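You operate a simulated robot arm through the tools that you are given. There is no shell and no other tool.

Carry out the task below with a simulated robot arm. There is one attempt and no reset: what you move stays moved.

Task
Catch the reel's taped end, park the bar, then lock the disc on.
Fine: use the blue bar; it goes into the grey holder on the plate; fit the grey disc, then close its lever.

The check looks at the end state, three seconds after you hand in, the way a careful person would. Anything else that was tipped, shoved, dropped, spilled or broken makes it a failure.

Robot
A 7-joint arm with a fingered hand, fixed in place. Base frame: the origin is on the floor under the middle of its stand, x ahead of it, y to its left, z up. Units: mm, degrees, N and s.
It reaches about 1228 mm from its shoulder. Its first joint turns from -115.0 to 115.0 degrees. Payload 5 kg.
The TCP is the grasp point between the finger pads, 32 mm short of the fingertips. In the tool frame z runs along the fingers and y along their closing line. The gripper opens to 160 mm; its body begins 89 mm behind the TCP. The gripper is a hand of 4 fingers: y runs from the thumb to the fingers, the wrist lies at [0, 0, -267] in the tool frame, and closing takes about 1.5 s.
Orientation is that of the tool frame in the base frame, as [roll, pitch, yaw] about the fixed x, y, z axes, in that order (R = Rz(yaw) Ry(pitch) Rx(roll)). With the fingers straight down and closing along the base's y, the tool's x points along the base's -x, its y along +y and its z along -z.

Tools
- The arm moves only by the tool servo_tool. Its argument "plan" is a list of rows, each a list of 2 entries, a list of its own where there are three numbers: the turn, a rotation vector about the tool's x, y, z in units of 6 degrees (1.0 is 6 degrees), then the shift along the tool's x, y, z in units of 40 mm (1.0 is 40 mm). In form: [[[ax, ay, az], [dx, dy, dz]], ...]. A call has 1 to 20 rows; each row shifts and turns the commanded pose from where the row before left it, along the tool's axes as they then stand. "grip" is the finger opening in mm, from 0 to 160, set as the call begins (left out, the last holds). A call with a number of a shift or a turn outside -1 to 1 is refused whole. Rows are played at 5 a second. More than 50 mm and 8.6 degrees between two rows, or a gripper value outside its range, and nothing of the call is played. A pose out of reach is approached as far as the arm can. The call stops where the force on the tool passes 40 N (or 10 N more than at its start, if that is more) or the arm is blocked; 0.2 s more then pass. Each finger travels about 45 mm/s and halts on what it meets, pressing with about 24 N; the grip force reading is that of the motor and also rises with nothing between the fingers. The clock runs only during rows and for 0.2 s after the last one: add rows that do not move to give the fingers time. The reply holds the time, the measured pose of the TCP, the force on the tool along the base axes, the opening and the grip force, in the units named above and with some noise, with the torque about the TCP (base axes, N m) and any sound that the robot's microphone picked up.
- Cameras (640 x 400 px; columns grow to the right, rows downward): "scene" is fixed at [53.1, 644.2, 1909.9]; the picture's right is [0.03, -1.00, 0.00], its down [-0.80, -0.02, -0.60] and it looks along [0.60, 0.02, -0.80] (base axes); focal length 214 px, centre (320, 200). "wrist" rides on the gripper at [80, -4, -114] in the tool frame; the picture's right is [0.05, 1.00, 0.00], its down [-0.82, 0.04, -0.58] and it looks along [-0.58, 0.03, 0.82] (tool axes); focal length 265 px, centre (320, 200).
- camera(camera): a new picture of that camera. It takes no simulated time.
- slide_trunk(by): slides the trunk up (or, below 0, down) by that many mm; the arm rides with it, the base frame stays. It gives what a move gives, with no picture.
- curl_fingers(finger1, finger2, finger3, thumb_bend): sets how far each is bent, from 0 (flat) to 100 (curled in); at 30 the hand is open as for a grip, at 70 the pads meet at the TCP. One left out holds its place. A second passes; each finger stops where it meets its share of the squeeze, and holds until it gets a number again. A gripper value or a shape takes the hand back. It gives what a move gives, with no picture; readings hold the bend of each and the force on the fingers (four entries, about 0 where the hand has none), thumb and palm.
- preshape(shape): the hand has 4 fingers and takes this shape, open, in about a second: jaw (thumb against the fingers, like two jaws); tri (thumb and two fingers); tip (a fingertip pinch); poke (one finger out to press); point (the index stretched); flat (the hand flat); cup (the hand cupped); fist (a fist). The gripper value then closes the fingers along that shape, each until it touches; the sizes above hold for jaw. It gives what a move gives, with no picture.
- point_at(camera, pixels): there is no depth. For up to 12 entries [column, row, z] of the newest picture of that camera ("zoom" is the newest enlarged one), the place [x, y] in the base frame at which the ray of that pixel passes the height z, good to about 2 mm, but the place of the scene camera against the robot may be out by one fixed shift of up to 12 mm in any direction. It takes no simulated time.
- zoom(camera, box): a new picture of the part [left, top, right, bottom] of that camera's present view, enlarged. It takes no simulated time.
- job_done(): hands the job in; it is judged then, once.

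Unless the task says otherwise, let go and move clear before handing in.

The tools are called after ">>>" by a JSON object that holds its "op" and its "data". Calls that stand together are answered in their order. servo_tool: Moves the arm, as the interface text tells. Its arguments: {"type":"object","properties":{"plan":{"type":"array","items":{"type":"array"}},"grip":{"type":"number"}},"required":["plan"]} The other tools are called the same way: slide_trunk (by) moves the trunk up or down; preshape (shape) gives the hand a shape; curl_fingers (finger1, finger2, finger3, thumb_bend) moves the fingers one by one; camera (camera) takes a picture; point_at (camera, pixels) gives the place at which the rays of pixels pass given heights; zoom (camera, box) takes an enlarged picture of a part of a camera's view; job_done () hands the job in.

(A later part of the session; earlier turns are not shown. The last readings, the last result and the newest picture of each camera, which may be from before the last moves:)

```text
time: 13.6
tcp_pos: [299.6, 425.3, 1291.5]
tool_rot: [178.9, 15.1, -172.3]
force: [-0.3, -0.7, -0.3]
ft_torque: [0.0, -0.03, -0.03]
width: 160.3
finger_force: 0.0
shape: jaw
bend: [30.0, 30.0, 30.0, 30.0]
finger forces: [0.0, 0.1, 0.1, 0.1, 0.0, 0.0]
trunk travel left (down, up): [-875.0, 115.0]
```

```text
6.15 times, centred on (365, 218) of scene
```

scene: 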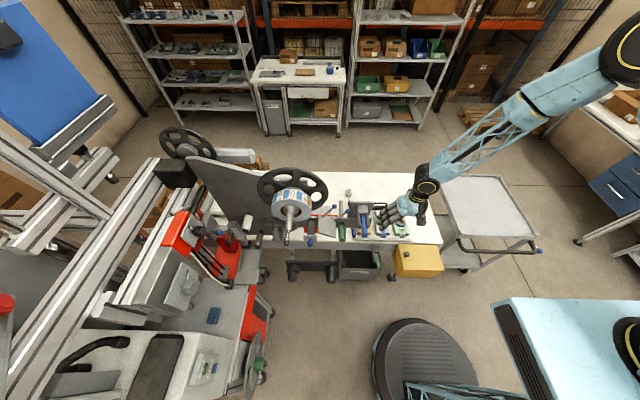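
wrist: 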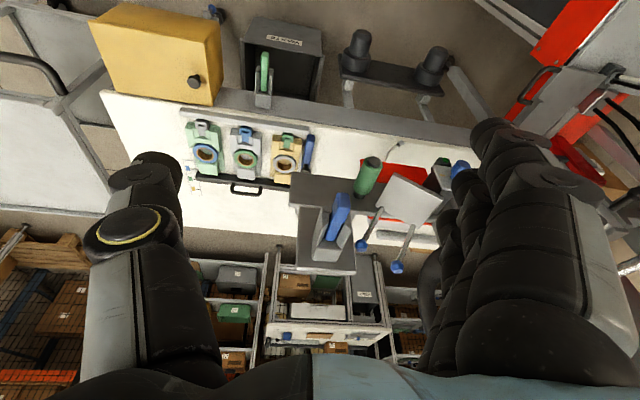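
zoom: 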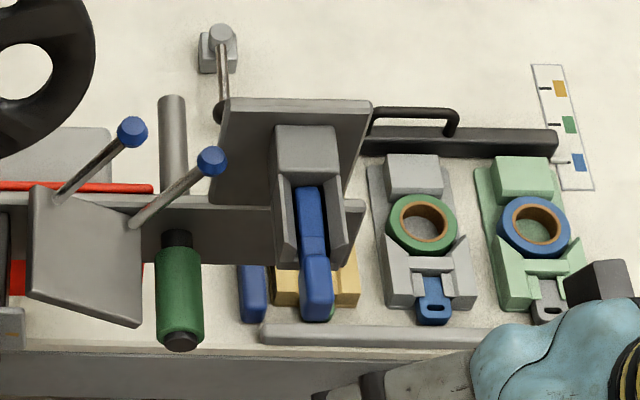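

The holder is a U-channel with flared lips opening upward, with the bar's handle sticking out toward the robot. Next I'll look at the reel and spindle from above by moving to about (220,760,1480).

>>> {"op": "servo_tool", "data": {"plan": [[[0, 0, 0], [-0.04, 0.95, -0.534]], [[0, 0, 0], [-0.04, 0.95, -0.534]], [[0, 0, 0], [-0.04, 0.95, -0.534]], [[0, 0, 0], [-0.04, 0.95, -0.534]], [[0, 0, 0], [-0.04, 0.95, -0.534]], [[0, 0, 0], [-0.04, 0.95, -0.534]], [[0, 0, 0], [-0.04, 0.95, -0.534]], [[0, 0, 0], [-0.04, 0.95, -0.534]], [[0, 0, 0], [-0.04, 0.95, -0.534]]]}}

>>> {"op": "camera", "data": {"camera": "wrist"}}

>>> {"op": "camera", "data": {"camera": "scene"}}

```text
time: 15.6
tcp_pos: [217.6, 753.6, 1487.0]
tool_rot: [178.9, 15.0, -172.4]
force: [-0.5, 0.3, -0.2]
ft_torque: [-0.05, -0.01, -0.03]
width: 159.9
finger_force: 0.1
shape: jaw
bend: [30.0, 30.0, 30.0, 30.0]
finger forces: [0.0, 0.0, 0.0, 0.1, 0.0, 0.1]
trunk travel left (down, up): [-875.0, 115.0]
```

```text
taken
```

wrist: 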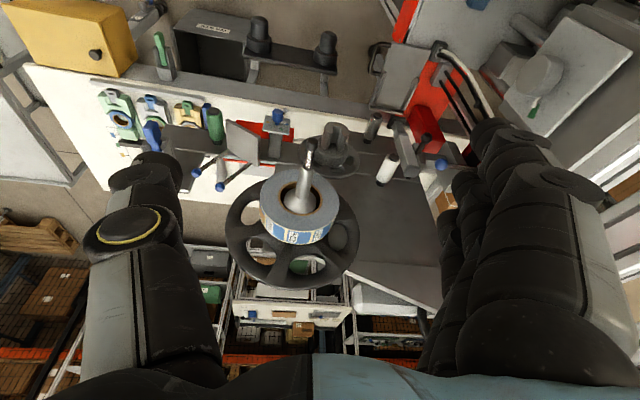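

```text
taken
```

scene: 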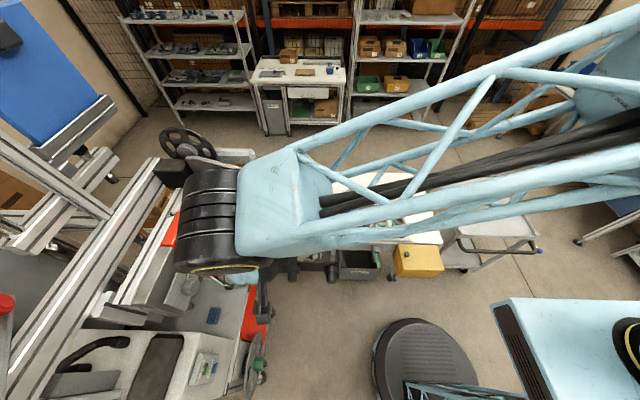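

The reel, spindle and flange are now visible at wrist (295,215). I'll zoom in.

>>> {"op": "zoom", "data": {"camera": "wrist", "box": [215, 120, 385, 290]}}

>>> {"op": "zoom", "data": {"camera": "wrist", "box": [250, 130, 350, 250]}}

>>> {"op": "zoom", "data": {"camera": "wrist", "box": [300, 100, 440, 220]}}

>>> {"op": "zoom", "data": {"camera": "wrist", "box": [360, 20, 560, 160]}}

```text
2.35 times, centred on (300, 205) of wrist
```

zoom: 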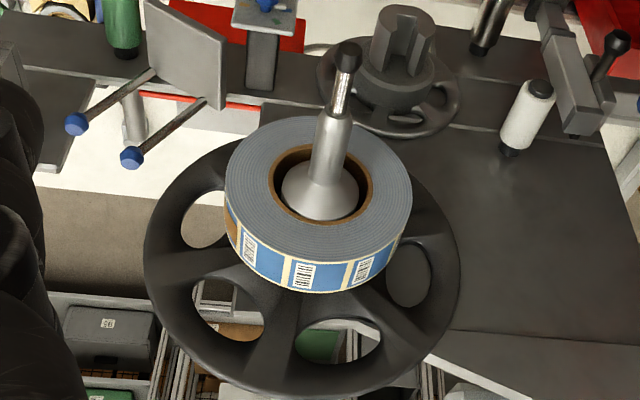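

```text
3.33 times, centred on (300, 190) of wrist
```

zoom: 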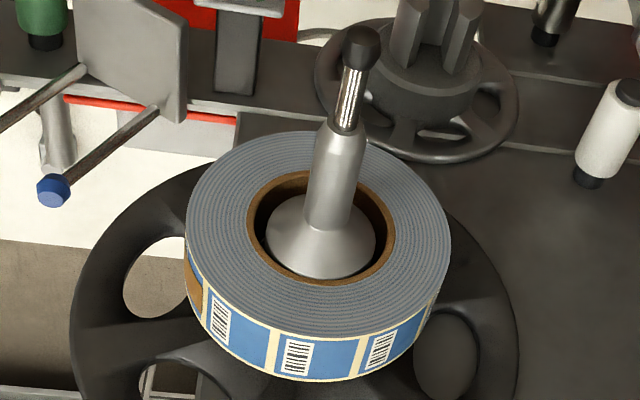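

```text
3.33 times, centred on (370, 160) of wrist
```

zoom: 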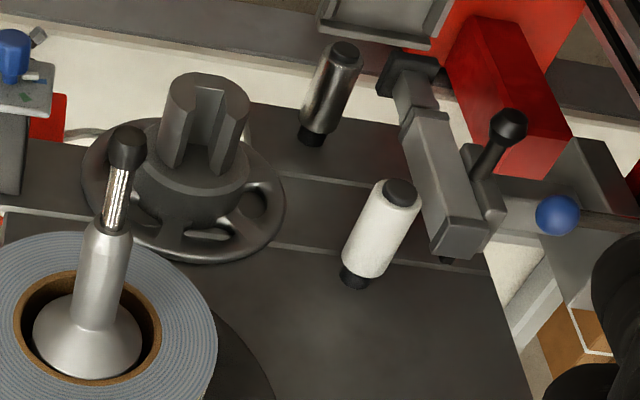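

```text
2.86 times, centred on (460, 90) of wrist
```

zoom: 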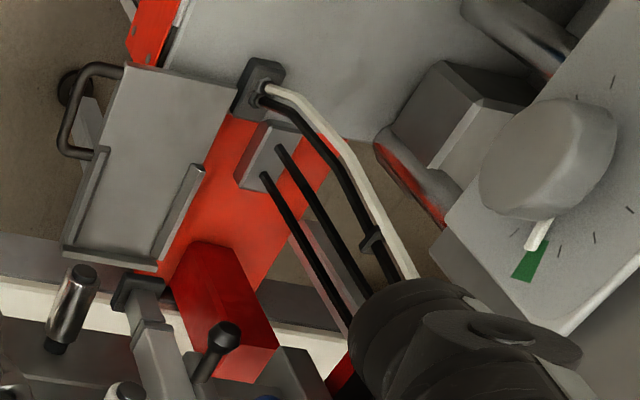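

The spindle with reel, tapered hub and threaded nose is clear. Now I'll move back toward the robot and turn to look along +y at the grey disc hanging on the machine's side.

>>> {"op": "servo_tool", "data": {"plan": [[[0, 0, 0], [0.77, -0.4, 0.484]], [[0, 0, 0], [0.77, -0.4, 0.484]], [[0, 0, 0], [0.77, -0.4, 0.484]], [[0, 0, 0], [0.77, -0.4, 0.484]], [[0, 0, 0], [0.77, -0.4, 0.484]], [[0, 0, 0], [0.77, -0.4, 0.484]], [[0, 0, 0], [0.77, -0.4, 0.484]], [[0, 0.85, 0], [0, 0, 0]], [[0, 0.85, 0], [0, 0, 0]], [[0, 0.85, 0], [0, 0, 0]], [[0, 0, -1], [0, 0, 0]], [[0, 0, -1], [0, 0, 0]], [[0, 0, -1], [0, 0, 0]], [[0, 0, -1], [0, 0, 0]], [[0, 0, -1], [0, 0, 0]], [[0, 0, -1], [0, 0, 0]], [[0, 0, -1], [0, 0, 0]]]}}

>>> {"op": "camera", "data": {"camera": "wrist"}}

>>> {"op": "camera", "data": {"camera": "scene"}}

```text
time: 19.2
tcp_pos: [62.8, 620.5, 1299.2]
tool_rot: [178.8, 0.5, -129.9]
force: [0.0, 0.3, -0.5]
ft_torque: [0.04, -0.01, 0.0]
width: 159.6
finger_force: 0.0
shape: jaw
bend: [30.0, 30.0, 30.0, 30.0]
finger forces: [0.0, 0.0, 0.1, 0.1, 0.0, 0.0]
trunk travel left (down, up): [-875.0, 115.0]
```

```text
taken
```

wrist: 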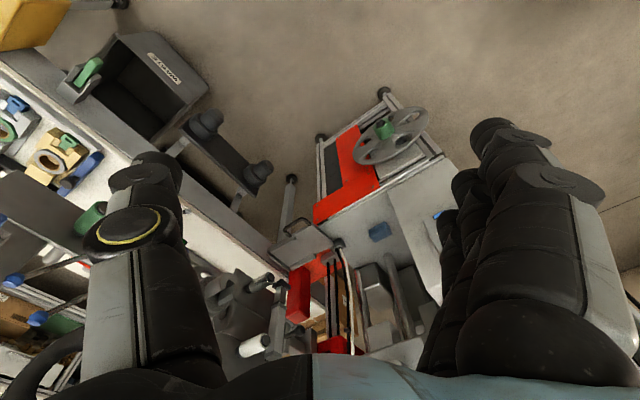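

```text
taken
```

scene: 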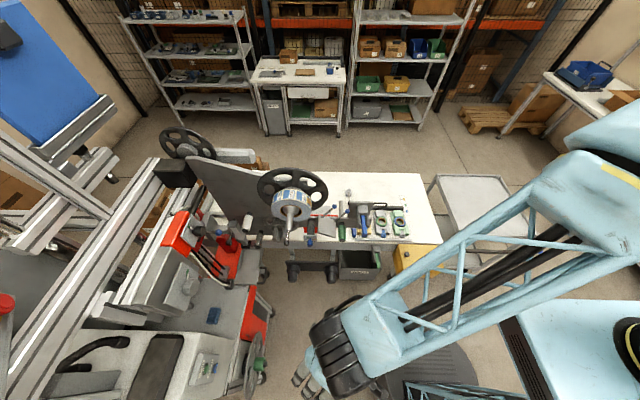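

The disc with the green hub is visible at wrist (390,135). I'll zoom in and take the location.

>>> {"op": "zoom", "data": {"camera": "wrist", "box": [330, 80, 450, 190]}}

>>> {"op": "point_at", "data": {"camera": "wrist", "pixels": [[385, 130, 700], [385, 130, 800], [385, 130, 900], [356, 150, 800], [427, 112, 800]]}}

>>> {"op": "point_at", "data": {"camera": "scene", "pixels": [[261, 364, 700], [261, 364, 800], [261, 364, 900]]}}

>>> {"op": "zoom", "data": {"camera": "scene", "box": [225, 320, 285, 400]}}

```text
3.64 times, centred on (390, 135) of wrist
```

zoom: 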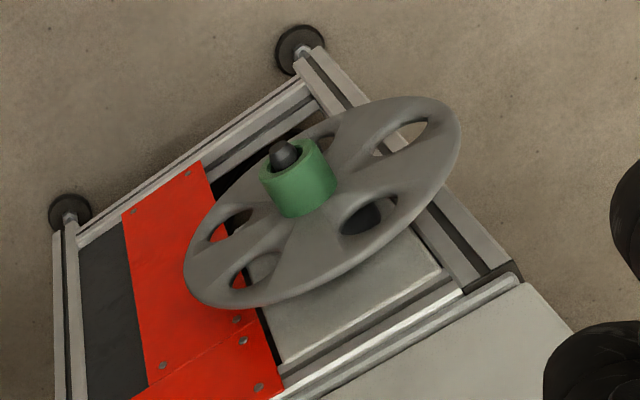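

```text
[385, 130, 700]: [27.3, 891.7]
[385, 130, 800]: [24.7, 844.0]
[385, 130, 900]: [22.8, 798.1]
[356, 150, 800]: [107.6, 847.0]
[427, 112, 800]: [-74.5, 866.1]
```

```text
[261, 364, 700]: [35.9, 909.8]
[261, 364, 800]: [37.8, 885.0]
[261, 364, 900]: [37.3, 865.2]
```

```text
5.00 times, centred on (255, 360) of scene
```

zoom: 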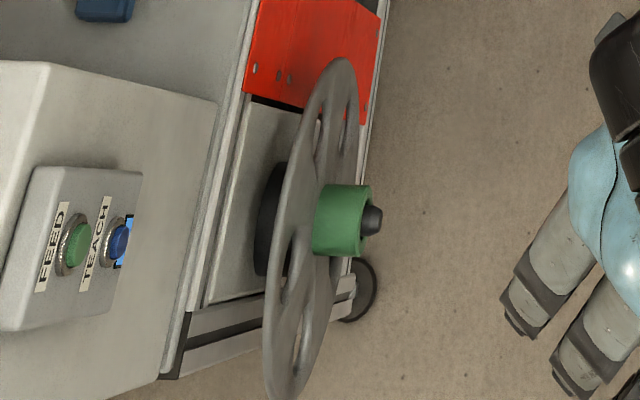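

>>> {"op": "point_at", "data": {"camera": "wrist", "pixels": [[380.4, 121.8, 700], [380.4, 121.8, 900], [380.4, 121.8, 1100], [427.1, 114.4, 700], [427.1, 114.4, 900], [353.7, 158.4, 700], [353.7, 158.4, 900], [380.2, 135.6, 800]]}}

>>> {"op": "point_at", "data": {"camera": "scene", "pixels": [[266, 363.4, 700], [266, 363.4, 900], [266, 363.4, 1100], [259, 332, 700], [259, 332, 900], [247.6, 399.5, 700], [247.6, 399.5, 900]]}}

```text
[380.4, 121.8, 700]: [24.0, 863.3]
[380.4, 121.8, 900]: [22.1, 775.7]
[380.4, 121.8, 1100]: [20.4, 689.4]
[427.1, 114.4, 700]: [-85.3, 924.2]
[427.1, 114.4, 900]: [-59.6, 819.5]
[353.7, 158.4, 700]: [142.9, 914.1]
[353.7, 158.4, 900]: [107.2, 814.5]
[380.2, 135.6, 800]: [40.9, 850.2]
```

```text
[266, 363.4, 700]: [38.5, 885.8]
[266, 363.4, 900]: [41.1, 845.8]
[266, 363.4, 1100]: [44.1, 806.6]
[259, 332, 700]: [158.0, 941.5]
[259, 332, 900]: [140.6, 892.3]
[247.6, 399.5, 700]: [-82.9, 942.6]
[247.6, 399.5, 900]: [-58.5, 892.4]
```

The disc hangs on a peg around (33, 930, 600) with a green hollow hub. Now I'll turn toward the reel to inspect the taped end and the spindle nose from the -y side.

>>> {"op": "servo_tool", "data": {"plan": [[[0, 0, 0.94], [-0.5, 0, 0]], [[0, 0, 0.94], [-0.5, 0, 0]], [[0, 0, 0.94], [-0.5, 0, 0]], [[0, 0, 0.94], [-0.5, 0, 0]], [[0, 0, 0.94], [-0.5, 0, 0]], [[0, -0.97, 0], [0, 0, 0]], [[0, -0.97, 0], [0, 0, 0]], [[0, -0.97, 0], [0, 0, 0]], [[0, -0.97, 0], [0, 0, 0]], [[0, -0.97, 0], [0, 0, 0]], [[0, -0.97, 0], [0, 0, 0]]]}}

>>> {"op": "camera", "data": {"camera": "wrist"}}

```text
time: 21.6
tcp_pos: [138.1, 682.4, 1300.4]
tool_rot: [178.5, 35.2, -159.0]
force: [-0.4, 1.1, -0.6]
ft_torque: [-0.03, -0.03, -0.01]
width: 159.6
finger_force: 0.1
shape: jaw
bend: [30.0, 30.0, 30.0, 30.0]
finger forces: [0.1, 0.0, 0.1, 0.0, 0.0, 0.0]
trunk travel left (down, up): [-875.0, 115.0]
```

```text
taken
```

wrist: 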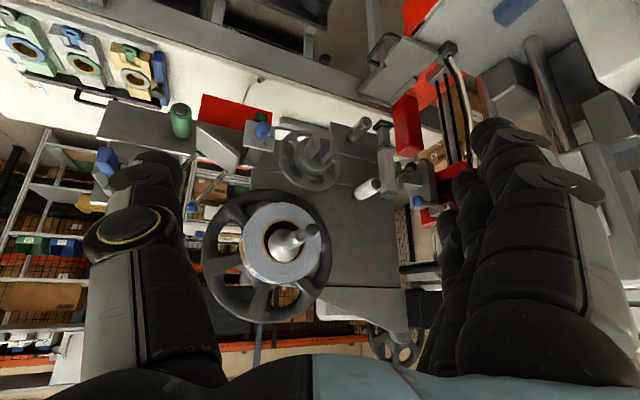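

>>> {"op": "zoom", "data": {"camera": "wrist", "box": [190, 170, 350, 340]}}

>>> {"op": "zoom", "data": {"camera": "wrist", "box": [90, 90, 290, 230]}}

>>> {"op": "zoom", "data": {"camera": "wrist", "box": [245, 200, 325, 280]}}

```text
2.35 times, centred on (270, 255) of wrist
```

zoom: 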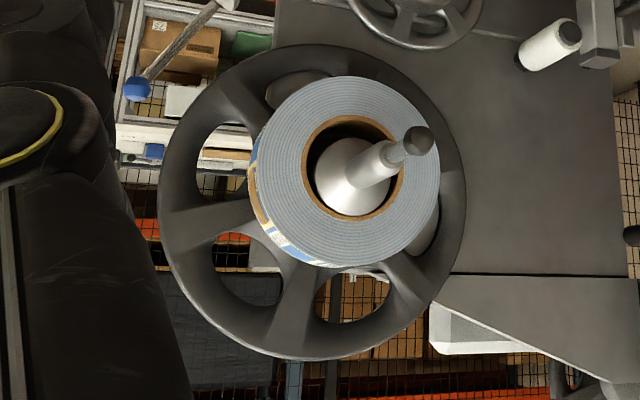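

```text
2.86 times, centred on (190, 160) of wrist
```

zoom: 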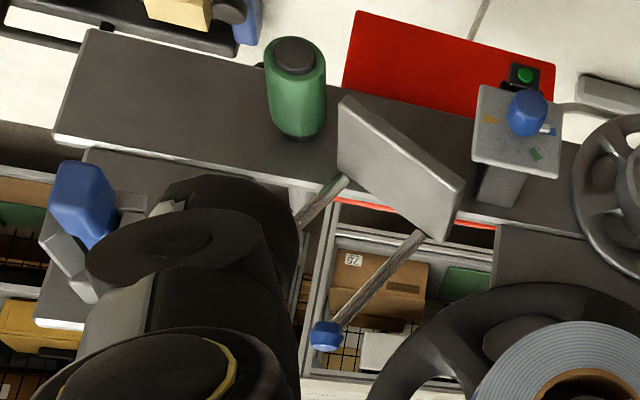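

```text
5.00 times, centred on (285, 240) of wrist
```

zoom: 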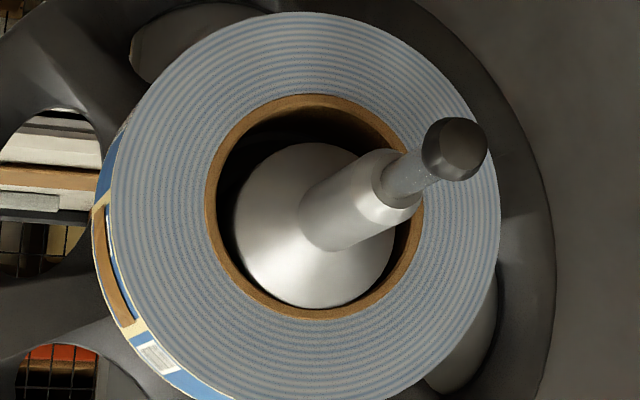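

The tape patch is on the reel's -y side (5x zoom at 110,265). I'll now level the hand and return in front of the bar for accurate measuring.

>>> {"op": "servo_tool", "data": {"plan": [[[0, 0.97, 0], [0, 0, 0]], [[0, 0.97, 0], [0, 0, 0]], [[0, 0.97, 0], [0, 0, 0]], [[0, 0.97, 0], [0, 0, 0]], [[0, 0.97, 0], [0, 0, 0]], [[0, 0.97, 0], [0, 0, 0]], [[0, 0, 0.875], [0, 0, 0]], [[0, 0, 0.875], [0, 0, 0]], [[0, 0, 0.875], [0, 0, 0]], [[0, 0, 0.875], [0, 0, 0]], [[0.2, 0, 0], [-0.61, -0.96, 0]], [[0, 0, 0], [-0.61, -0.96, 0]], [[0, 0, 0], [-0.61, -0.96, 0]], [[0, 0, 0], [-0.61, -0.96, 0]], [[0, 0, 0], [-0.61, -0.96, 0]]]}}

>>> {"op": "camera", "data": {"camera": "wrist"}}

>>> {"op": "zoom", "data": {"camera": "wrist", "box": [255, 200, 355, 320]}}

```text
time: 24.8
tcp_pos: [263.8, 489.2, 1297.8]
tool_rot: [180.0, -0.4, -179.0]
force: [0.0, -0.3, 0.8]
ft_torque: [0.03, 0.04, 0.03]
width: 159.7
finger_force: 0.1
shape: jaw
bend: [30.0, 30.0, 30.0, 30.0]
finger forces: [0.0, 0.0, 0.0, 0.0, 0.0, 0.1]
trunk travel left (down, up): [-875.0, 115.0]
```

```text
taken
```

wrist: 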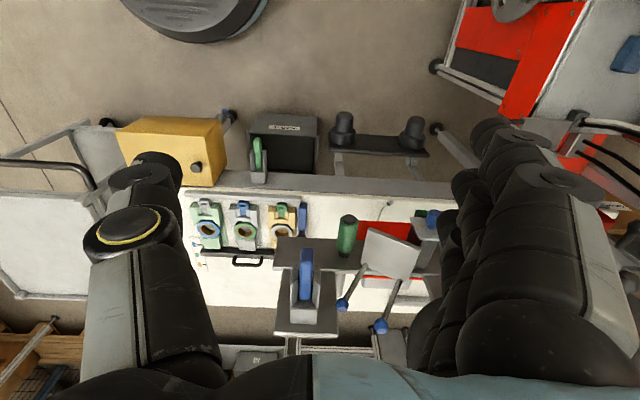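

```text
3.33 times, centred on (305, 260) of wrist
```

zoom: 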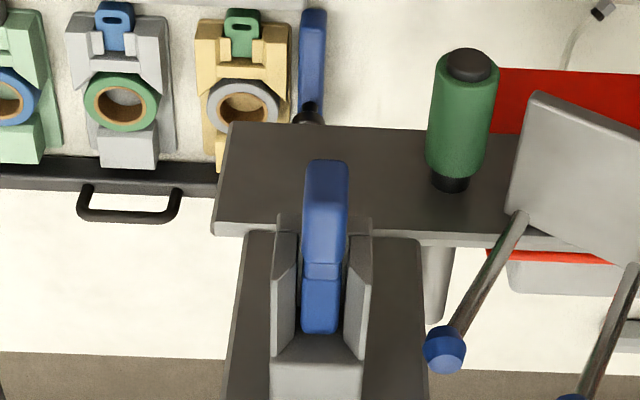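

>>> {"op": "zoom", "data": {"camera": "wrist", "box": [265, 235, 345, 345]}}

```text
3.64 times, centred on (305, 290) of wrist
```

zoom: 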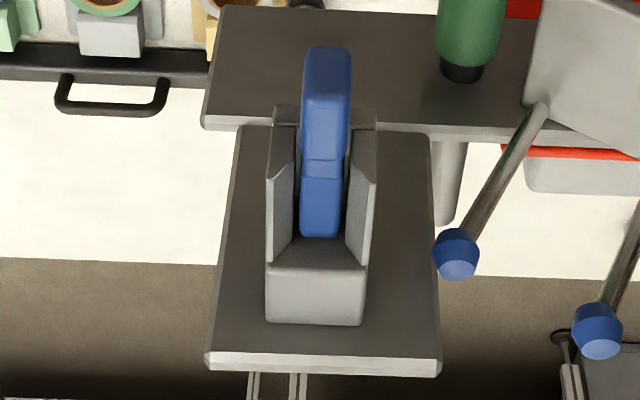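

>>> {"op": "point_at", "data": {"camera": "zoom", "pixels": [[327, 47, 1150], [327, 97, 1180], [320, 237, 1180], [266, 323, 1190], [362, 325, 1190], [209, 354, 1200], [440, 360, 1200], [268, 180, 1190], [376, 180, 1190], [457, 275, 1150], [600, 350, 1150]]}}

>>> {"op": "point_at", "data": {"camera": "zoom", "pixels": [[327, 47, 1100], [327, 97, 1130], [320, 237, 1130], [266, 323, 1140], [362, 325, 1140], [209, 354, 1150], [440, 360, 1150], [268, 180, 1140], [376, 180, 1140], [457, 275, 1100], [600, 350, 1100]]}}

```text
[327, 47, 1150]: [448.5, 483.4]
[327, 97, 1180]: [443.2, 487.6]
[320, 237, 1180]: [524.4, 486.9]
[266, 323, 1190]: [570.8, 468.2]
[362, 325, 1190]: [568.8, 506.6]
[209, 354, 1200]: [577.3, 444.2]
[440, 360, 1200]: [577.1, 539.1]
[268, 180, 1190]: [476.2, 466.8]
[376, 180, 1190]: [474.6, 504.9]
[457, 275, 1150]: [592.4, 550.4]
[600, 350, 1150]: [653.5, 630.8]
```

```text
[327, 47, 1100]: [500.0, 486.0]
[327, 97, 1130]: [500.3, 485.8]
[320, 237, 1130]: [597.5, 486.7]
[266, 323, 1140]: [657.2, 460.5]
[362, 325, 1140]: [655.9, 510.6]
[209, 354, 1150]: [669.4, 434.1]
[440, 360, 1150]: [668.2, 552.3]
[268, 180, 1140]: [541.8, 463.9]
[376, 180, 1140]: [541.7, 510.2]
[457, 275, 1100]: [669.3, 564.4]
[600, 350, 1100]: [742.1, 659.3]
```

Taking a second, lower view of the bar for triangulation.

>>> {"op": "servo_tool", "data": {"plan": [[[0, -1, 0], [0.3, 0, 0.8]], [[0, -1, 0], [0.3, 0, 0.8]], [[0, -1, 0], [0.3, 0, 0.8]], [[0, -1, 0], [0.3, 0, 0.8]]]}}

>>> {"op": "camera", "data": {"camera": "wrist"}}

>>> {"op": "zoom", "data": {"camera": "wrist", "box": [250, 200, 350, 320]}}

```text
time: 26.0
tcp_pos: [306.1, 459.1, 1166.9]
tool_rot: [179.8, 23.6, 172.1]
force: [-0.8, 0.3, -0.1]
ft_torque: [0.0, -0.05, -0.01]
width: 160.2
finger_force: 0.1
shape: jaw
bend: [30.0, 30.0, 30.0, 30.0]
finger forces: [0.0, 0.0, 0.0, 0.0, 0.0, 0.0]
trunk travel left (down, up): [-875.0, 115.0]
stopped in row 4: the arm was blocked; the commanded pose is now the measured one
```

```text
taken
```

wrist: 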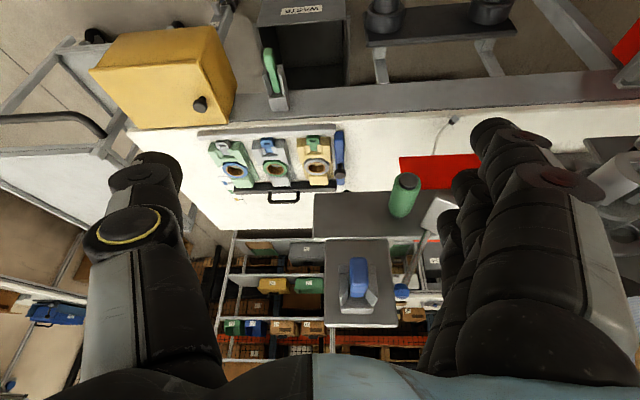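

```text
3.33 times, centred on (300, 260) of wrist
```

zoom: 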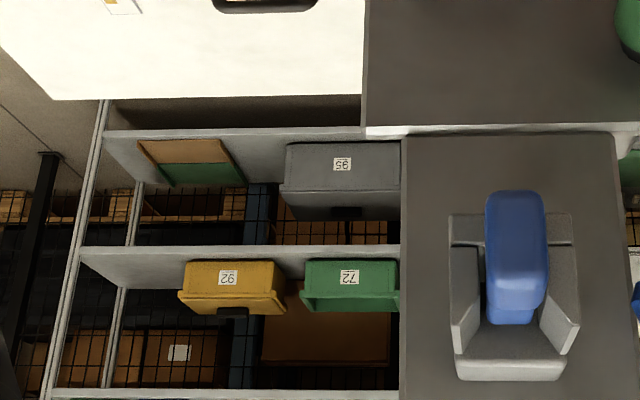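

>>> {"op": "zoom", "data": {"camera": "wrist", "box": [320, 235, 400, 335]}}

```text
4.00 times, centred on (360, 285) of wrist
```

zoom: 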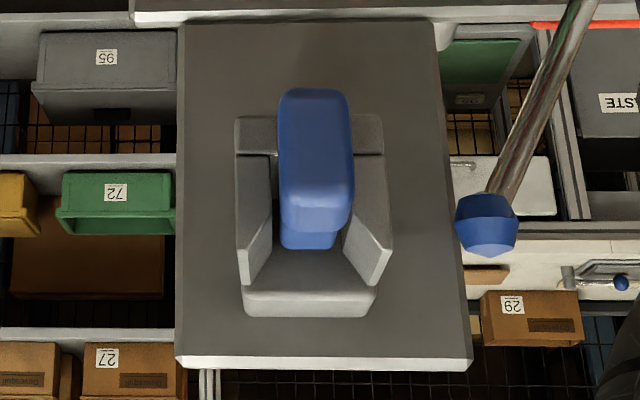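

>>> {"op": "point_at", "data": {"camera": "zoom", "pixels": [[315, 88, 1150], [318, 205, 1180], [308, 248, 1180], [244, 315, 1190], [370, 317, 1190], [176, 356, 1200], [472, 358, 1200], [487, 255, 1160], [283, 150, 1150], [350, 150, 1150]]}}

>>> {"op": "point_at", "data": {"camera": "zoom", "pixels": [[315, 88, 1130], [318, 205, 1160], [308, 248, 1160], [244, 315, 1170], [370, 317, 1170], [176, 356, 1180], [472, 358, 1180], [487, 255, 1140], [283, 150, 1170], [350, 150, 1170]]}}

```text
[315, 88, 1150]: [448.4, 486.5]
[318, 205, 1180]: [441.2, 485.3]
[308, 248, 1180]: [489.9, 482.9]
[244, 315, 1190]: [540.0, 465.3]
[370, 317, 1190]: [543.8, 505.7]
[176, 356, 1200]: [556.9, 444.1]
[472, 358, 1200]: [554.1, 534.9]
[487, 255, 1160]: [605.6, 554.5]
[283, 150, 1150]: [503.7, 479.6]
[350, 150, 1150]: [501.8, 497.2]
```

```text
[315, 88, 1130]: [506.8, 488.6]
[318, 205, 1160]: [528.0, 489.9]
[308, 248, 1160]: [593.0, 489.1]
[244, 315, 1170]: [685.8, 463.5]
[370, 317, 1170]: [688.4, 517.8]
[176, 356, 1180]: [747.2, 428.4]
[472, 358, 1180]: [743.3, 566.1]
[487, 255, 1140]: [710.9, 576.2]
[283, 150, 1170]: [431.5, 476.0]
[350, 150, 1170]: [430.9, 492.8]
```

Triangulation gives: handle front at x≈445, z 1150–1180, y≈486; prongs start at x≈480, block top z≈1185, plate face x≈580; bar ends at x≈538. The arm is near a folding limit here, so I'll retreat upward before testing hand shapes.

>>> {"op": "servo_tool", "data": {"plan": [[[0, 1, 0], [0, 0, -0.9]], [[0, 1, 0], [0, 0, -0.9]], [[0, 1, 0], [0, 0, -0.9]], [[0, 0.95, 0], [0, 0, -0.9]], [[0, 0, -0.66], [0.3, 0.5, -1]], [[0, 0, -0.66], [0.3, 0.3, -1]], [[0, 0, 0], [0, 0, -1]], [[0, 0, 0], [0, 0, -1]], [[0, 0, 0], [0, 0, -1]]]}}

>>> {"op": "preshape", "data": {"shape": "tip"}}

>>> {"op": "camera", "data": {"camera": "wrist"}}

>>> {"op": "camera", "data": {"camera": "scene"}}

```text
time: 28.0
tcp_pos: [252.5, 498.2, 1502.3]
tool_rot: [180.0, -0.1, -179.9]
force: [0.7, -0.5, -0.2]
ft_torque: [0.03, -0.02, -0.02]
width: 159.5
finger_force: 0.1
shape: jaw
bend: [30.0, 30.0, 30.0, 30.0]
finger forces: [0.0, 0.1, 0.0, 0.1, 0.1, 0.0]
trunk travel left (down, up): [-875.0, 115.0]
```

```text
time: 28.9
tcp_pos: [252.9, 499.0, 1502.7]
tool_rot: [179.9, 0.0, -180.0]
force: [0.6, -0.2, 0.0]
ft_torque: [-0.02, 0.0, -0.01]
width: 160.1
finger_force: 0.0
shape: tip
bend: [1.0, 30.0, 1.0, 30.0]
finger forces: [0.0, 0.1, 0.0, 0.1, 0.0, 0.0]
trunk travel left (down, up): [-875.0, 115.0]
```

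```text
taken
```

wrist: 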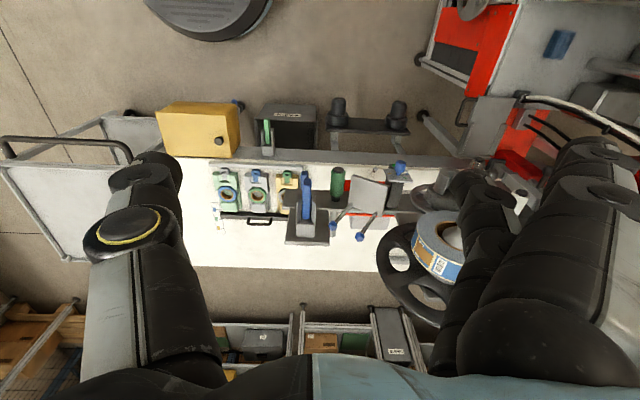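

```text
taken
```

scene: 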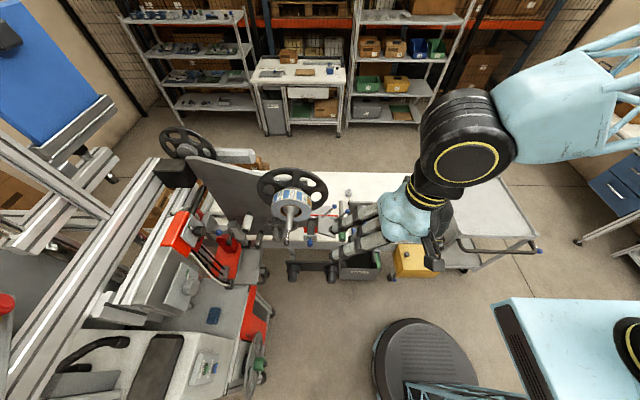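

In 'tip' shape finger2 (middle) pinches against the thumb while the others lie flat. The reel's tape patch is visible at wrist (423,252), so I'll zoom in on it.

>>> {"op": "zoom", "data": {"camera": "wrist", "box": [380, 190, 480, 310]}}

>>> {"op": "zoom", "data": {"camera": "scene", "box": [265, 175, 325, 225]}}

```text
3.33 times, centred on (430, 250) of wrist
```

zoom: 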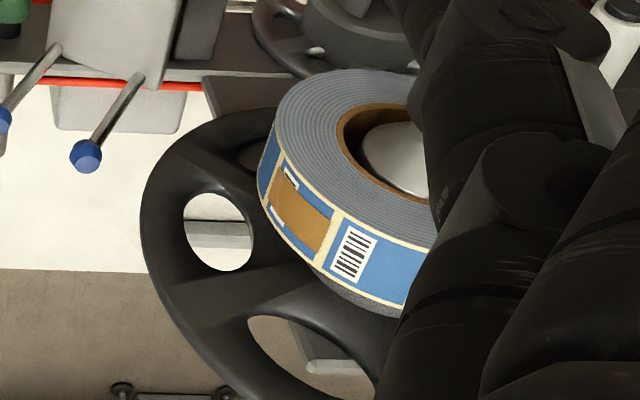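

```text
8.00 times, centred on (295, 200) of scene
```

zoom: 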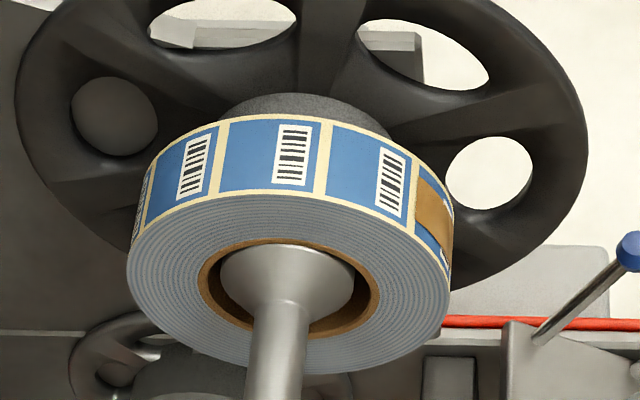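

>>> {"op": "point_at", "data": {"camera": "zoom", "pixels": [[433, 215, 1250], [433, 215, 1300], [437, 290, 1245], [288, 385, 1245], [288, 385, 1230]]}}

>>> {"op": "point_at", "data": {"camera": "wrist", "pixels": [[424, 253.9, 1250], [424, 253.9, 1300], [414, 228, 1245], [432, 268, 1245], [411, 253, 1250], [418, 261, 1250]]}}

```text
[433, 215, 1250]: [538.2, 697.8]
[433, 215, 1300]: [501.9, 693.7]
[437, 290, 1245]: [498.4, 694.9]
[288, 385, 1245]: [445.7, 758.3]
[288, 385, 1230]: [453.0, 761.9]
```

```text
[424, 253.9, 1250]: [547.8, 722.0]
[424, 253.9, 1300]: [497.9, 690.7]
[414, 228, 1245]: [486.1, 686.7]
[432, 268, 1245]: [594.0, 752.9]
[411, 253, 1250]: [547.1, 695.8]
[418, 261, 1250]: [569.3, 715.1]
```

Tape centre is roughly (512,697,1287). I'll take two better-placed wrist views of the reel to pin down the spindle axis, reel face and tape.

>>> {"op": "servo_tool", "data": {"plan": [[[0, 0, 0], [0.22, 0.92, 0.05]], [[0, 0, 0], [0.22, 0.92, 0.05]], [[0, 0, 0], [0.22, 0.92, 0.05]], [[0, 0, 0], [0.22, 0.92, 0.05]], [[0, 0, 0], [0.22, 0.92, 0.05]], [[0, 0, 0], [0.22, 0.92, 0.05]], [[0, -0.85, 0], [0, 0, 0]], [[0, -0.85, 0], [0, 0, 0]], [[0, -0.85, 0], [0, 0, 0]]]}}

>>> {"op": "camera", "data": {"camera": "wrist"}}

>>> {"op": "zoom", "data": {"camera": "wrist", "box": [240, 130, 400, 270]}}

```text
time: 30.9
tcp_pos: [197.0, 719.8, 1492.4]
tool_rot: [179.9, 15.4, -179.9]
force: [-1.1, -0.9, -0.3]
ft_torque: [0.01, -0.02, 0.01]
width: 159.9
finger_force: 0.1
shape: tip
bend: [1.0, 30.0, 1.0, 30.0]
finger forces: [0.0, 0.0, 0.1, 0.0, 0.1, 0.1]
trunk travel left (down, up): [-875.0, 115.0]
```

```text
taken
```

wrist: 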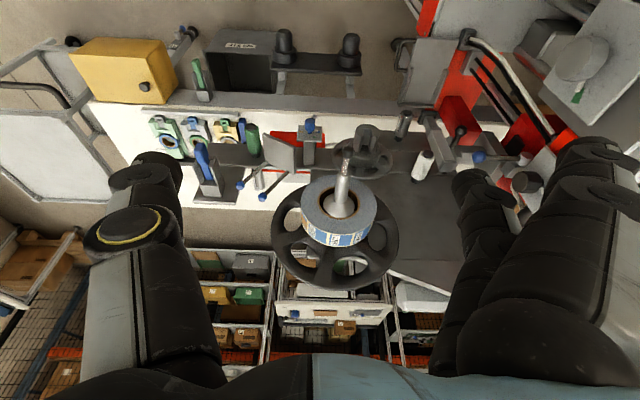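

```text
2.86 times, centred on (320, 200) of wrist
```

zoom: 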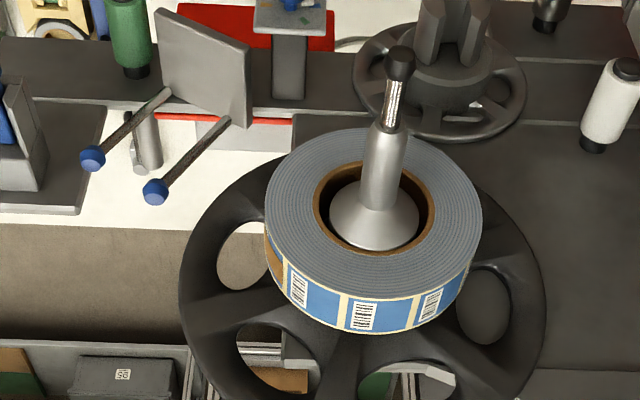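

>>> {"op": "point_at", "data": {"camera": "zoom", "pixels": [[399, 64, 1250], [389, 128, 1250], [265, 207, 1250], [482, 216, 1250], [370, 129, 1180], [375, 298, 1320], [314, 208, 1250], [434, 212, 1250], [180, 290, 1250], [546, 300, 1250], [93, 158, 1170], [155, 192, 1170]]}}

>>> {"op": "point_at", "data": {"camera": "zoom", "pixels": [[399, 64, 1200], [389, 128, 1200], [265, 207, 1200], [482, 216, 1200], [370, 129, 1130], [375, 298, 1270], [314, 208, 1200], [434, 212, 1200], [180, 290, 1200], [546, 300, 1200], [93, 158, 1120], [155, 192, 1120]]}}

```text
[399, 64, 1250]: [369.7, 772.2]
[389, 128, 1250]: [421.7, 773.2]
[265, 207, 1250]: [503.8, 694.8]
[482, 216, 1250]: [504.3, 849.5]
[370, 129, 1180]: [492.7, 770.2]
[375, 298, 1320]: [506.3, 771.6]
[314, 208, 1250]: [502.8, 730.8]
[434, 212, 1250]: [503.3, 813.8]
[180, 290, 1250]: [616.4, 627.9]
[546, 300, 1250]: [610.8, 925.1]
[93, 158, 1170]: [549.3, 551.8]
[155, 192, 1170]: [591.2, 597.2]
```

```text
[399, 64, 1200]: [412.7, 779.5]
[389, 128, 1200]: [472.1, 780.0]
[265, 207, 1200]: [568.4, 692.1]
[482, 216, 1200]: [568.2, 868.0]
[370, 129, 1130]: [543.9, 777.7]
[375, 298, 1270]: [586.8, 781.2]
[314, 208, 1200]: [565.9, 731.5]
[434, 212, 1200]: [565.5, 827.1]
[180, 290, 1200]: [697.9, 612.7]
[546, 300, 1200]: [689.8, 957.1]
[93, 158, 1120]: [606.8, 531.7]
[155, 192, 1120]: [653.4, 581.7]
```

>>> {"op": "servo_tool", "data": {"plan": [[[0, 0, 0], [0.535, -0.2, 0.84]], [[0, 0, 0], [0.535, -0.2, 0.84]], [[0, 0, 0], [0.535, -0.2, 0.84]], [[0, 0, 0], [0.535, -0.2, 0.84]], [[0, 0, 0], [0.535, -0.2, 0.84]], [[0, -0.85, 0], [0, 0, 0]], [[0, -0.85, 0], [0, 0, 0]], [[0, -0.85, 0], [0, 0, 0]], [[0, -0.85, 0], [0, 0, 0]]]}}

>>> {"op": "camera", "data": {"camera": "wrist"}}

>>> {"op": "zoom", "data": {"camera": "wrist", "box": [260, 170, 440, 330]}}

```text
time: 32.9
tcp_pos: [138.9, 680.6, 1302.3]
tool_rot: [179.9, 35.8, -179.9]
force: [-0.4, -1.0, -0.3]
ft_torque: [-0.01, 0.01, -0.07]
width: 159.7
finger_force: 0.1
shape: tip
bend: [1.0, 30.0, 1.0, 30.0]
finger forces: [0.0, 0.0, 0.0, 0.0, 0.0, 0.1]
trunk travel left (down, up): [-875.0, 115.0]
```

```text
taken
```

wrist: 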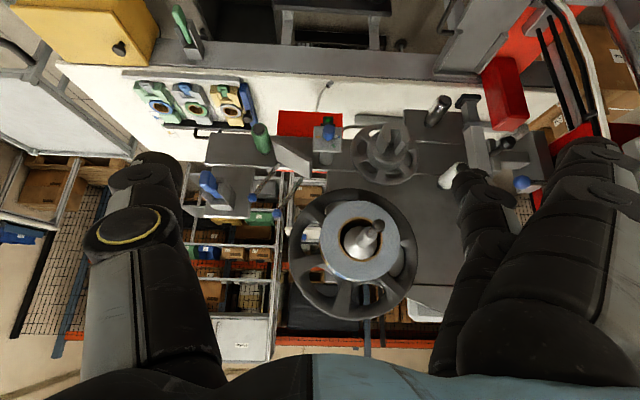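

```text
2.50 times, centred on (350, 250) of wrist
```

zoom: 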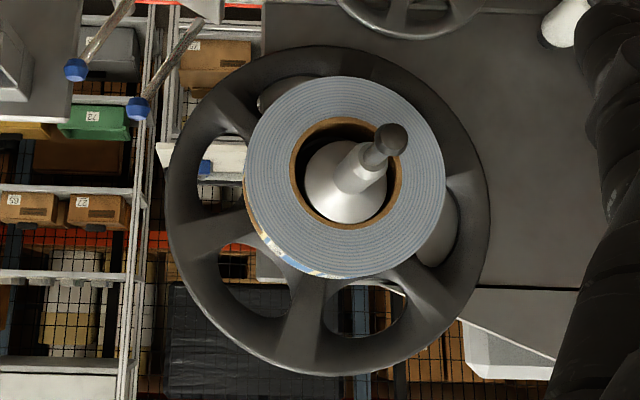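

>>> {"op": "point_at", "data": {"camera": "zoom", "pixels": [[390, 139, 1250], [246, 178, 1250], [445, 180, 1250], [345, 76, 1180], [352, 278, 1320], [291, 172, 1250], [402, 174, 1250], [168, 205, 1250], [490, 205, 1250], [345, 118, 1208], [349, 229, 1290], [138, 108, 1170]]}}

>>> {"op": "point_at", "data": {"camera": "zoom", "pixels": [[390, 139, 1240], [246, 178, 1240], [445, 180, 1240], [345, 76, 1170], [352, 278, 1310], [291, 172, 1240], [402, 174, 1240], [168, 205, 1240], [490, 205, 1240], [345, 118, 1198], [349, 229, 1280], [138, 108, 1160]]}}

```text
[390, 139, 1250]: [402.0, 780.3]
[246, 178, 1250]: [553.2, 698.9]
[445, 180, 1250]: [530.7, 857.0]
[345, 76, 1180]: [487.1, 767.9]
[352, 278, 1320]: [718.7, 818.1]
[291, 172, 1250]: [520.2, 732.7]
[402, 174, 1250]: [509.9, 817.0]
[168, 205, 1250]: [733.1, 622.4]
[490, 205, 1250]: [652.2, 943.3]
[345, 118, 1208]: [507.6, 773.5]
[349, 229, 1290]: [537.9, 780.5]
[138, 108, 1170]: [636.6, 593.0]
```

```text
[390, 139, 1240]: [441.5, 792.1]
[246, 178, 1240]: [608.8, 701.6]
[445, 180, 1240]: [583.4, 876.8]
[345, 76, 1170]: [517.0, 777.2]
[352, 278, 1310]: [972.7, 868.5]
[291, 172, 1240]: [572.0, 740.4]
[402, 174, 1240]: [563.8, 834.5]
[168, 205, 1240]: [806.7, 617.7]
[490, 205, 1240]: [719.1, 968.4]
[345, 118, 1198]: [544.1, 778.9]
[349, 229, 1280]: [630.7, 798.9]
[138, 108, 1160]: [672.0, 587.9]
```

Reel: front face x≈494, centre (y≈771, z≈1253), R≈76.5; tape centre ≈(514,701,1284), i.e. about 23° above horizontal on the -y side. Now I'll level the hand and move above the bar handle at (463,487,1320).

>>> {"op": "servo_tool", "data": {"plan": [[[0, 0.995, 0], [0, 0, 0]], [[0, 0.995, 0], [0, 0, 0]], [[0, 0.995, 0], [0, 0, 0]], [[0, 0.995, 0], [0, 0, 0]], [[0, 0.995, 0], [0, 0, 0]], [[0, 0.995, 0], [0, 0, 0]], [[0, 0, 0], [-0.475, -0.81, -0.41]], [[0, 0, 0], [-0.475, -0.81, -0.41]], [[0, 0, 0], [-0.475, -0.81, -0.41]], [[0, 0, 0], [-0.475, -0.81, -0.41]], [[0, 0, 0], [-0.475, -0.81, -0.41]], [[0, 0, 0], [-0.475, -0.81, -0.41]], [[0, 0, 0], [-0.875, 0, 0.333]], [[0, 0, 0], [-0.875, 0, 0.333]], [[0, 0, 0], [-0.875, 0, 0.333]], [[0, 0, 0], [-0.875, 0, 0.333]], [[0, 0, 0], [-0.875, 0, 0.333]], [[0, 0, 0], [-0.875, 0, 0.333]]]}}

>>> {"op": "camera", "data": {"camera": "wrist"}}

>>> {"op": "camera", "data": {"camera": "scene"}}

```text
time: 36.7
tcp_pos: [465.6, 486.6, 1317.7]
tool_rot: [179.9, -0.2, -179.9]
force: [-0.5, -0.7, 0.5]
ft_torque: [0.01, 0.04, 0.01]
width: 159.8
finger_force: 0.0
shape: tip
bend: [1.0, 30.0, 1.0, 30.0]
finger forces: [0.0, 0.0, 0.0, 0.1, 0.0, 0.0]
trunk travel left (down, up): [-875.0, 115.0]
```

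```text
taken
```

wrist: 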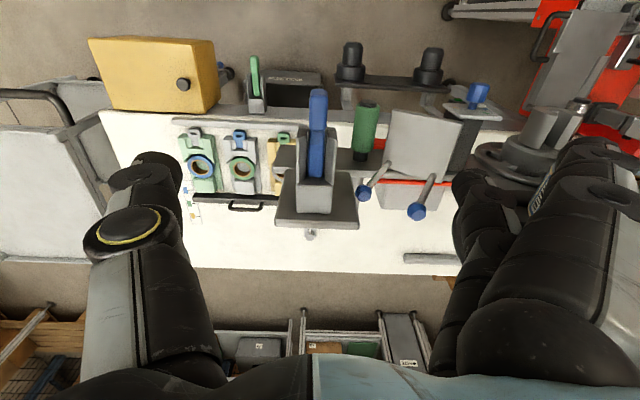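

```text
taken
```

scene: 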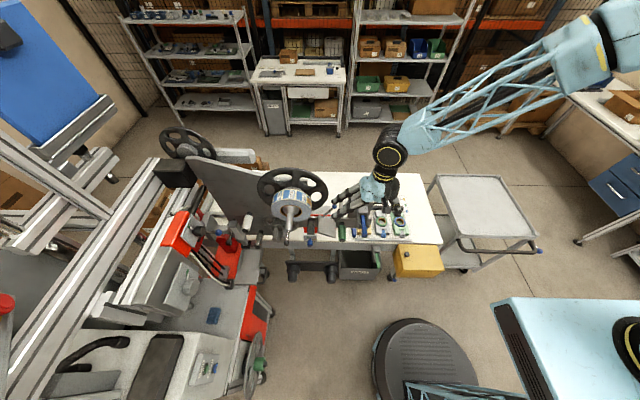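

I'm above the bar (its handle shows at wrist (317,100)). I'll curl fingers 1 and 3 out of the way and check how the hand looks.

>>> {"op": "curl_fingers", "data": {"finger1": 100, "finger2": 35, "finger3": 100, "thumb_bend": 35}}

>>> {"op": "camera", "data": {"camera": "wrist"}}

>>> {"op": "zoom", "data": {"camera": "scene", "box": [310, 130, 430, 250]}}

```text
time: 37.7
tcp_pos: [463.5, 485.4, 1319.0]
tool_rot: [179.8, 0.0, -179.9]
force: [-0.6, -0.1, -0.5]
ft_torque: [-0.02, 0.0, 0.03]
width: 74.4
finger_force: 0.1
shape: fingers
bend: [100.0, 35.0, 100.0, 35.0]
finger forces: [0.1, 0.0, 0.1, 0.0, 0.0, 0.0]
trunk travel left (down, up): [-875.0, 115.0]
```

```text
taken
```

wrist: 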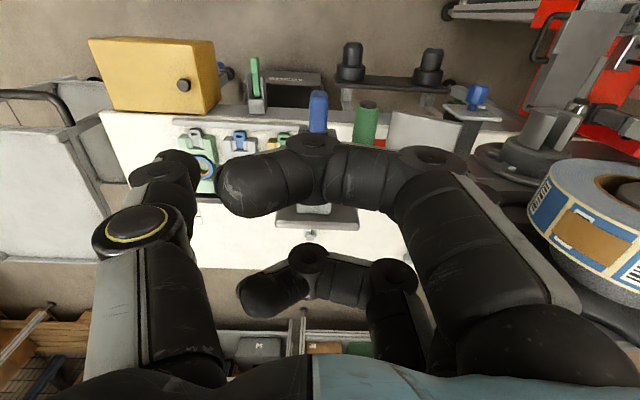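

```text
3.33 times, centred on (370, 190) of scene
```

zoom: 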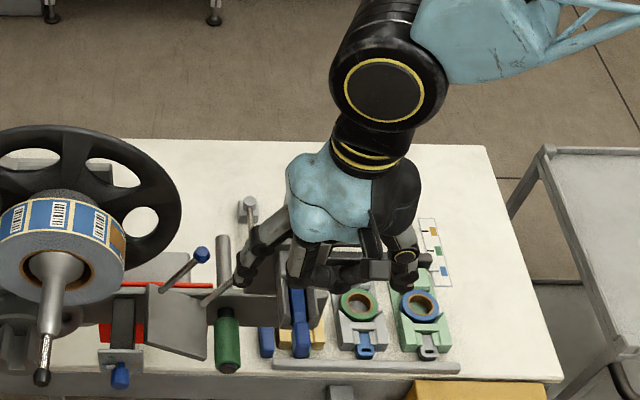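

The curled fingers hook close to where the bar will be, so I'll leave fingers 1 and 3 open instead while grasping. Then I'll descend to the handle.

>>> {"op": "curl_fingers", "data": {"finger1": 22, "finger2": 32, "finger3": 22, "thumb_bend": 32}}

>>> {"op": "servo_tool", "data": {"plan": [[[0, 0, 0], [0, 0.02, 0.9]], [[0, 0, 0], [0, 0, 0.9]], [[0, 0, 0], [0, 0, 0.8]]]}}

>>> {"op": "camera", "data": {"camera": "wrist"}}

>>> {"op": "zoom", "data": {"camera": "scene", "box": [310, 150, 420, 250]}}

```text
time: 38.7
tcp_pos: [463.8, 484.9, 1318.5]
tool_rot: [180.0, -0.2, -179.9]
force: [0.5, 0.9, 0.6]
ft_torque: [0.02, 0.05, -0.04]
width: 176.5
finger_force: 0.1
shape: fingers
bend: [22.0, 32.0, 22.0, 32.0]
finger forces: [0.0, 0.0, 0.0, 0.0, 0.0, 0.0]
trunk travel left (down, up): [-875.0, 115.0]
```

```text
time: 39.5
tcp_pos: [464.3, 490.2, 1213.3]
tool_rot: [179.8, -0.1, -179.9]
force: [0.0, 0.8, -0.7]
ft_torque: [-0.03, 0.03, 0.0]
width: 176.6
finger_force: 0.1
shape: fingers
bend: [22.0, 32.0, 22.0, 32.0]
finger forces: [0.0, 0.0, 0.0, 0.1, 0.1, 0.0]
trunk travel left (down, up): [-875.0, 115.0]
```

```text
taken
```

wrist: 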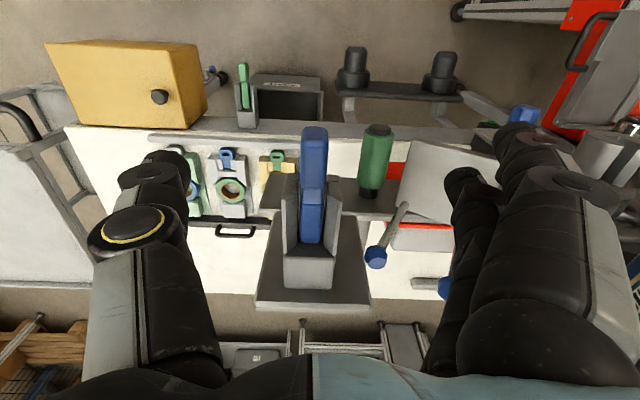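

```text
4.00 times, centred on (365, 200) of scene
```

zoom: 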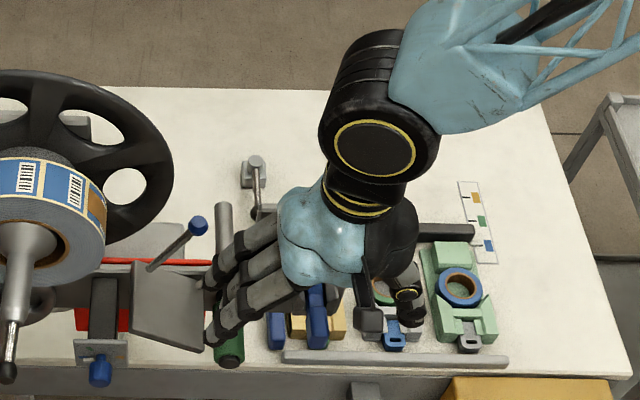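

Measuring the bar's y relative to the hand before going lower.

>>> {"op": "zoom", "data": {"camera": "wrist", "box": [250, 110, 370, 310]}}

>>> {"op": "point_at", "data": {"camera": "wrist", "pixels": [[301, 150, 1178], [327, 150, 1178], [314, 128, 1150], [302, 190, 1180], [326, 190, 1180], [312, 243, 1171], [284, 288, 1185], [333, 288, 1185], [286, 215, 1185], [341, 215, 1185]]}}

```text
2.00 times, centred on (310, 210) of wrist
```

zoom: 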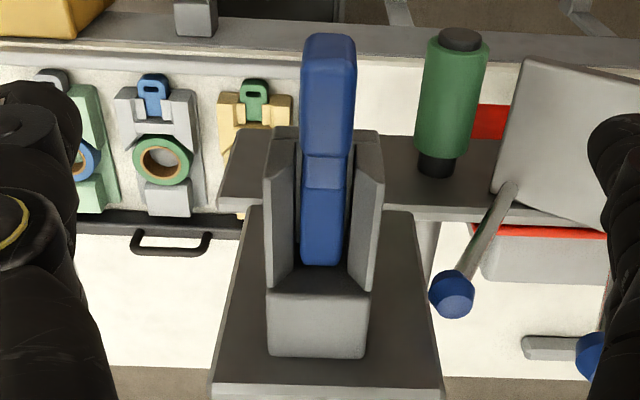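

```text
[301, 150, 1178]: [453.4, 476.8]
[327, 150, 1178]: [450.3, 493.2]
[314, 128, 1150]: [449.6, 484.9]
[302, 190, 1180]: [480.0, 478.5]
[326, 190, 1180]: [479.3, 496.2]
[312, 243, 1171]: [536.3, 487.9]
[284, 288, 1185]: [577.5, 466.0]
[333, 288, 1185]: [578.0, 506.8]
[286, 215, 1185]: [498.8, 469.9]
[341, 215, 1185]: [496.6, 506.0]
```

>>> {"op": "servo_tool", "data": {"plan": [[[0, 0, 0], [0, 0, 0]], [[0, 0, 0], [0, 0, 0]]]}}

```text
time: 40.1
tcp_pos: [463.8, 486.8, 1214.7]
tool_rot: [179.9, -0.1, -179.8]
force: [0.4, -1.0, 0.2]
ft_torque: [-0.01, -0.03, 0.0]
width: 176.9
finger_force: 0.1
shape: fingers
bend: [22.0, 32.0, 22.0, 32.0]
finger forces: [0.0, 0.1, 0.0, 0.1, 0.0, 0.0]
trunk travel left (down, up): [-875.0, 115.0]
```

TCP is aligned with the handle (y≈486.5). Descending 45 mm and pinching with finger 2 and the thumb.

>>> {"op": "servo_tool", "data": {"plan": [[[0, 0, 0], [0, 0, 0.6]], [[0, 0, 0], [0, 0, 0.52]], [[0, 0, 0], [0, 0, 0]]]}}

>>> {"op": "curl_fingers", "data": {"finger2": 60, "thumb_bend": 60}}

>>> {"op": "camera", "data": {"camera": "wrist"}}

```text
time: 40.9
tcp_pos: [463.6, 486.8, 1171.3]
tool_rot: [179.9, -0.1, -179.9]
force: [0.8, 0.4, -0.3]
ft_torque: [0.04, 0.01, -0.01]
width: 176.3
finger_force: 0.1
shape: fingers
bend: [22.0, 32.0, 22.0, 32.0]
finger forces: [0.0, 0.0, 0.1, 0.0, 0.1, 0.0]
trunk travel left (down, up): [-875.0, 115.0]
```

```text
time: 41.9
tcp_pos: [464.3, 487.3, 1169.7]
tool_rot: [179.9, -0.2, -179.9]
force: [-0.9, 0.4, 0.0]
ft_torque: [-0.01, -0.03, 0.01]
width: 121.5
finger_force: 0.1
shape: fingers
bend: [22.0, 60.0, 22.0, 60.0]
finger forces: [0.0, 0.0, 0.0, 0.1, 0.0, 0.0]
trunk travel left (down, up): [-875.0, 115.0]
```

```text
taken
```

wrist: 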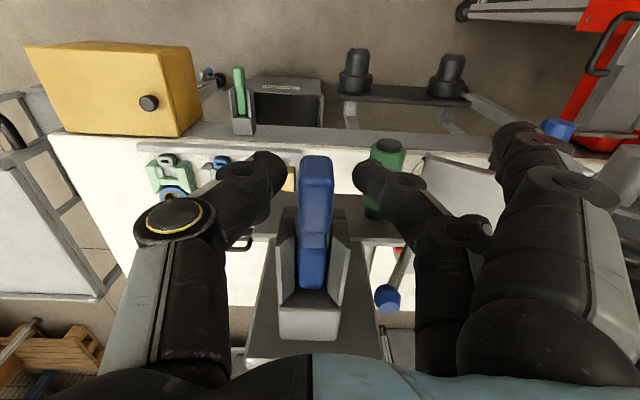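

The thumb and middle finger are straddling the handle. Closing them fully onto it.

>>> {"op": "curl_fingers", "data": {"finger2": 78, "thumb_bend": 78}}

>>> {"op": "camera", "data": {"camera": "wrist"}}

```text
time: 42.9
tcp_pos: [463.2, 486.5, 1169.5]
tool_rot: [179.9, -0.2, -180.0]
force: [-1.1, -11.0, -4.3]
ft_torque: [-0.05, 0.02, -0.01]
width: 99.2
finger_force: 8.7
shape: fingers
bend: [22.0, 72.0, 22.0, 74.0]
finger forces: [0.0, 0.1, 0.0, 0.0, 17.8, 0.1]
trunk travel left (down, up): [-875.0, 115.0]
```

```text
taken
```

wrist: 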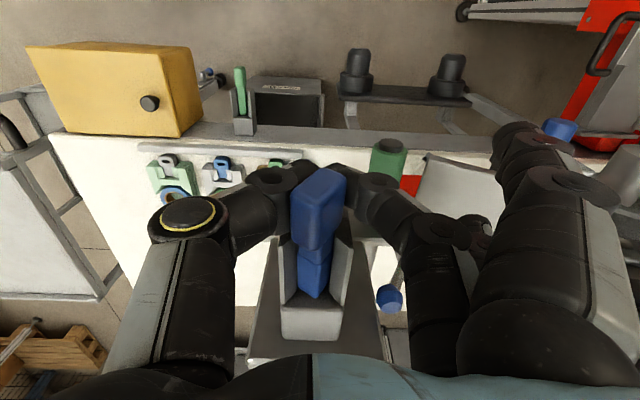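

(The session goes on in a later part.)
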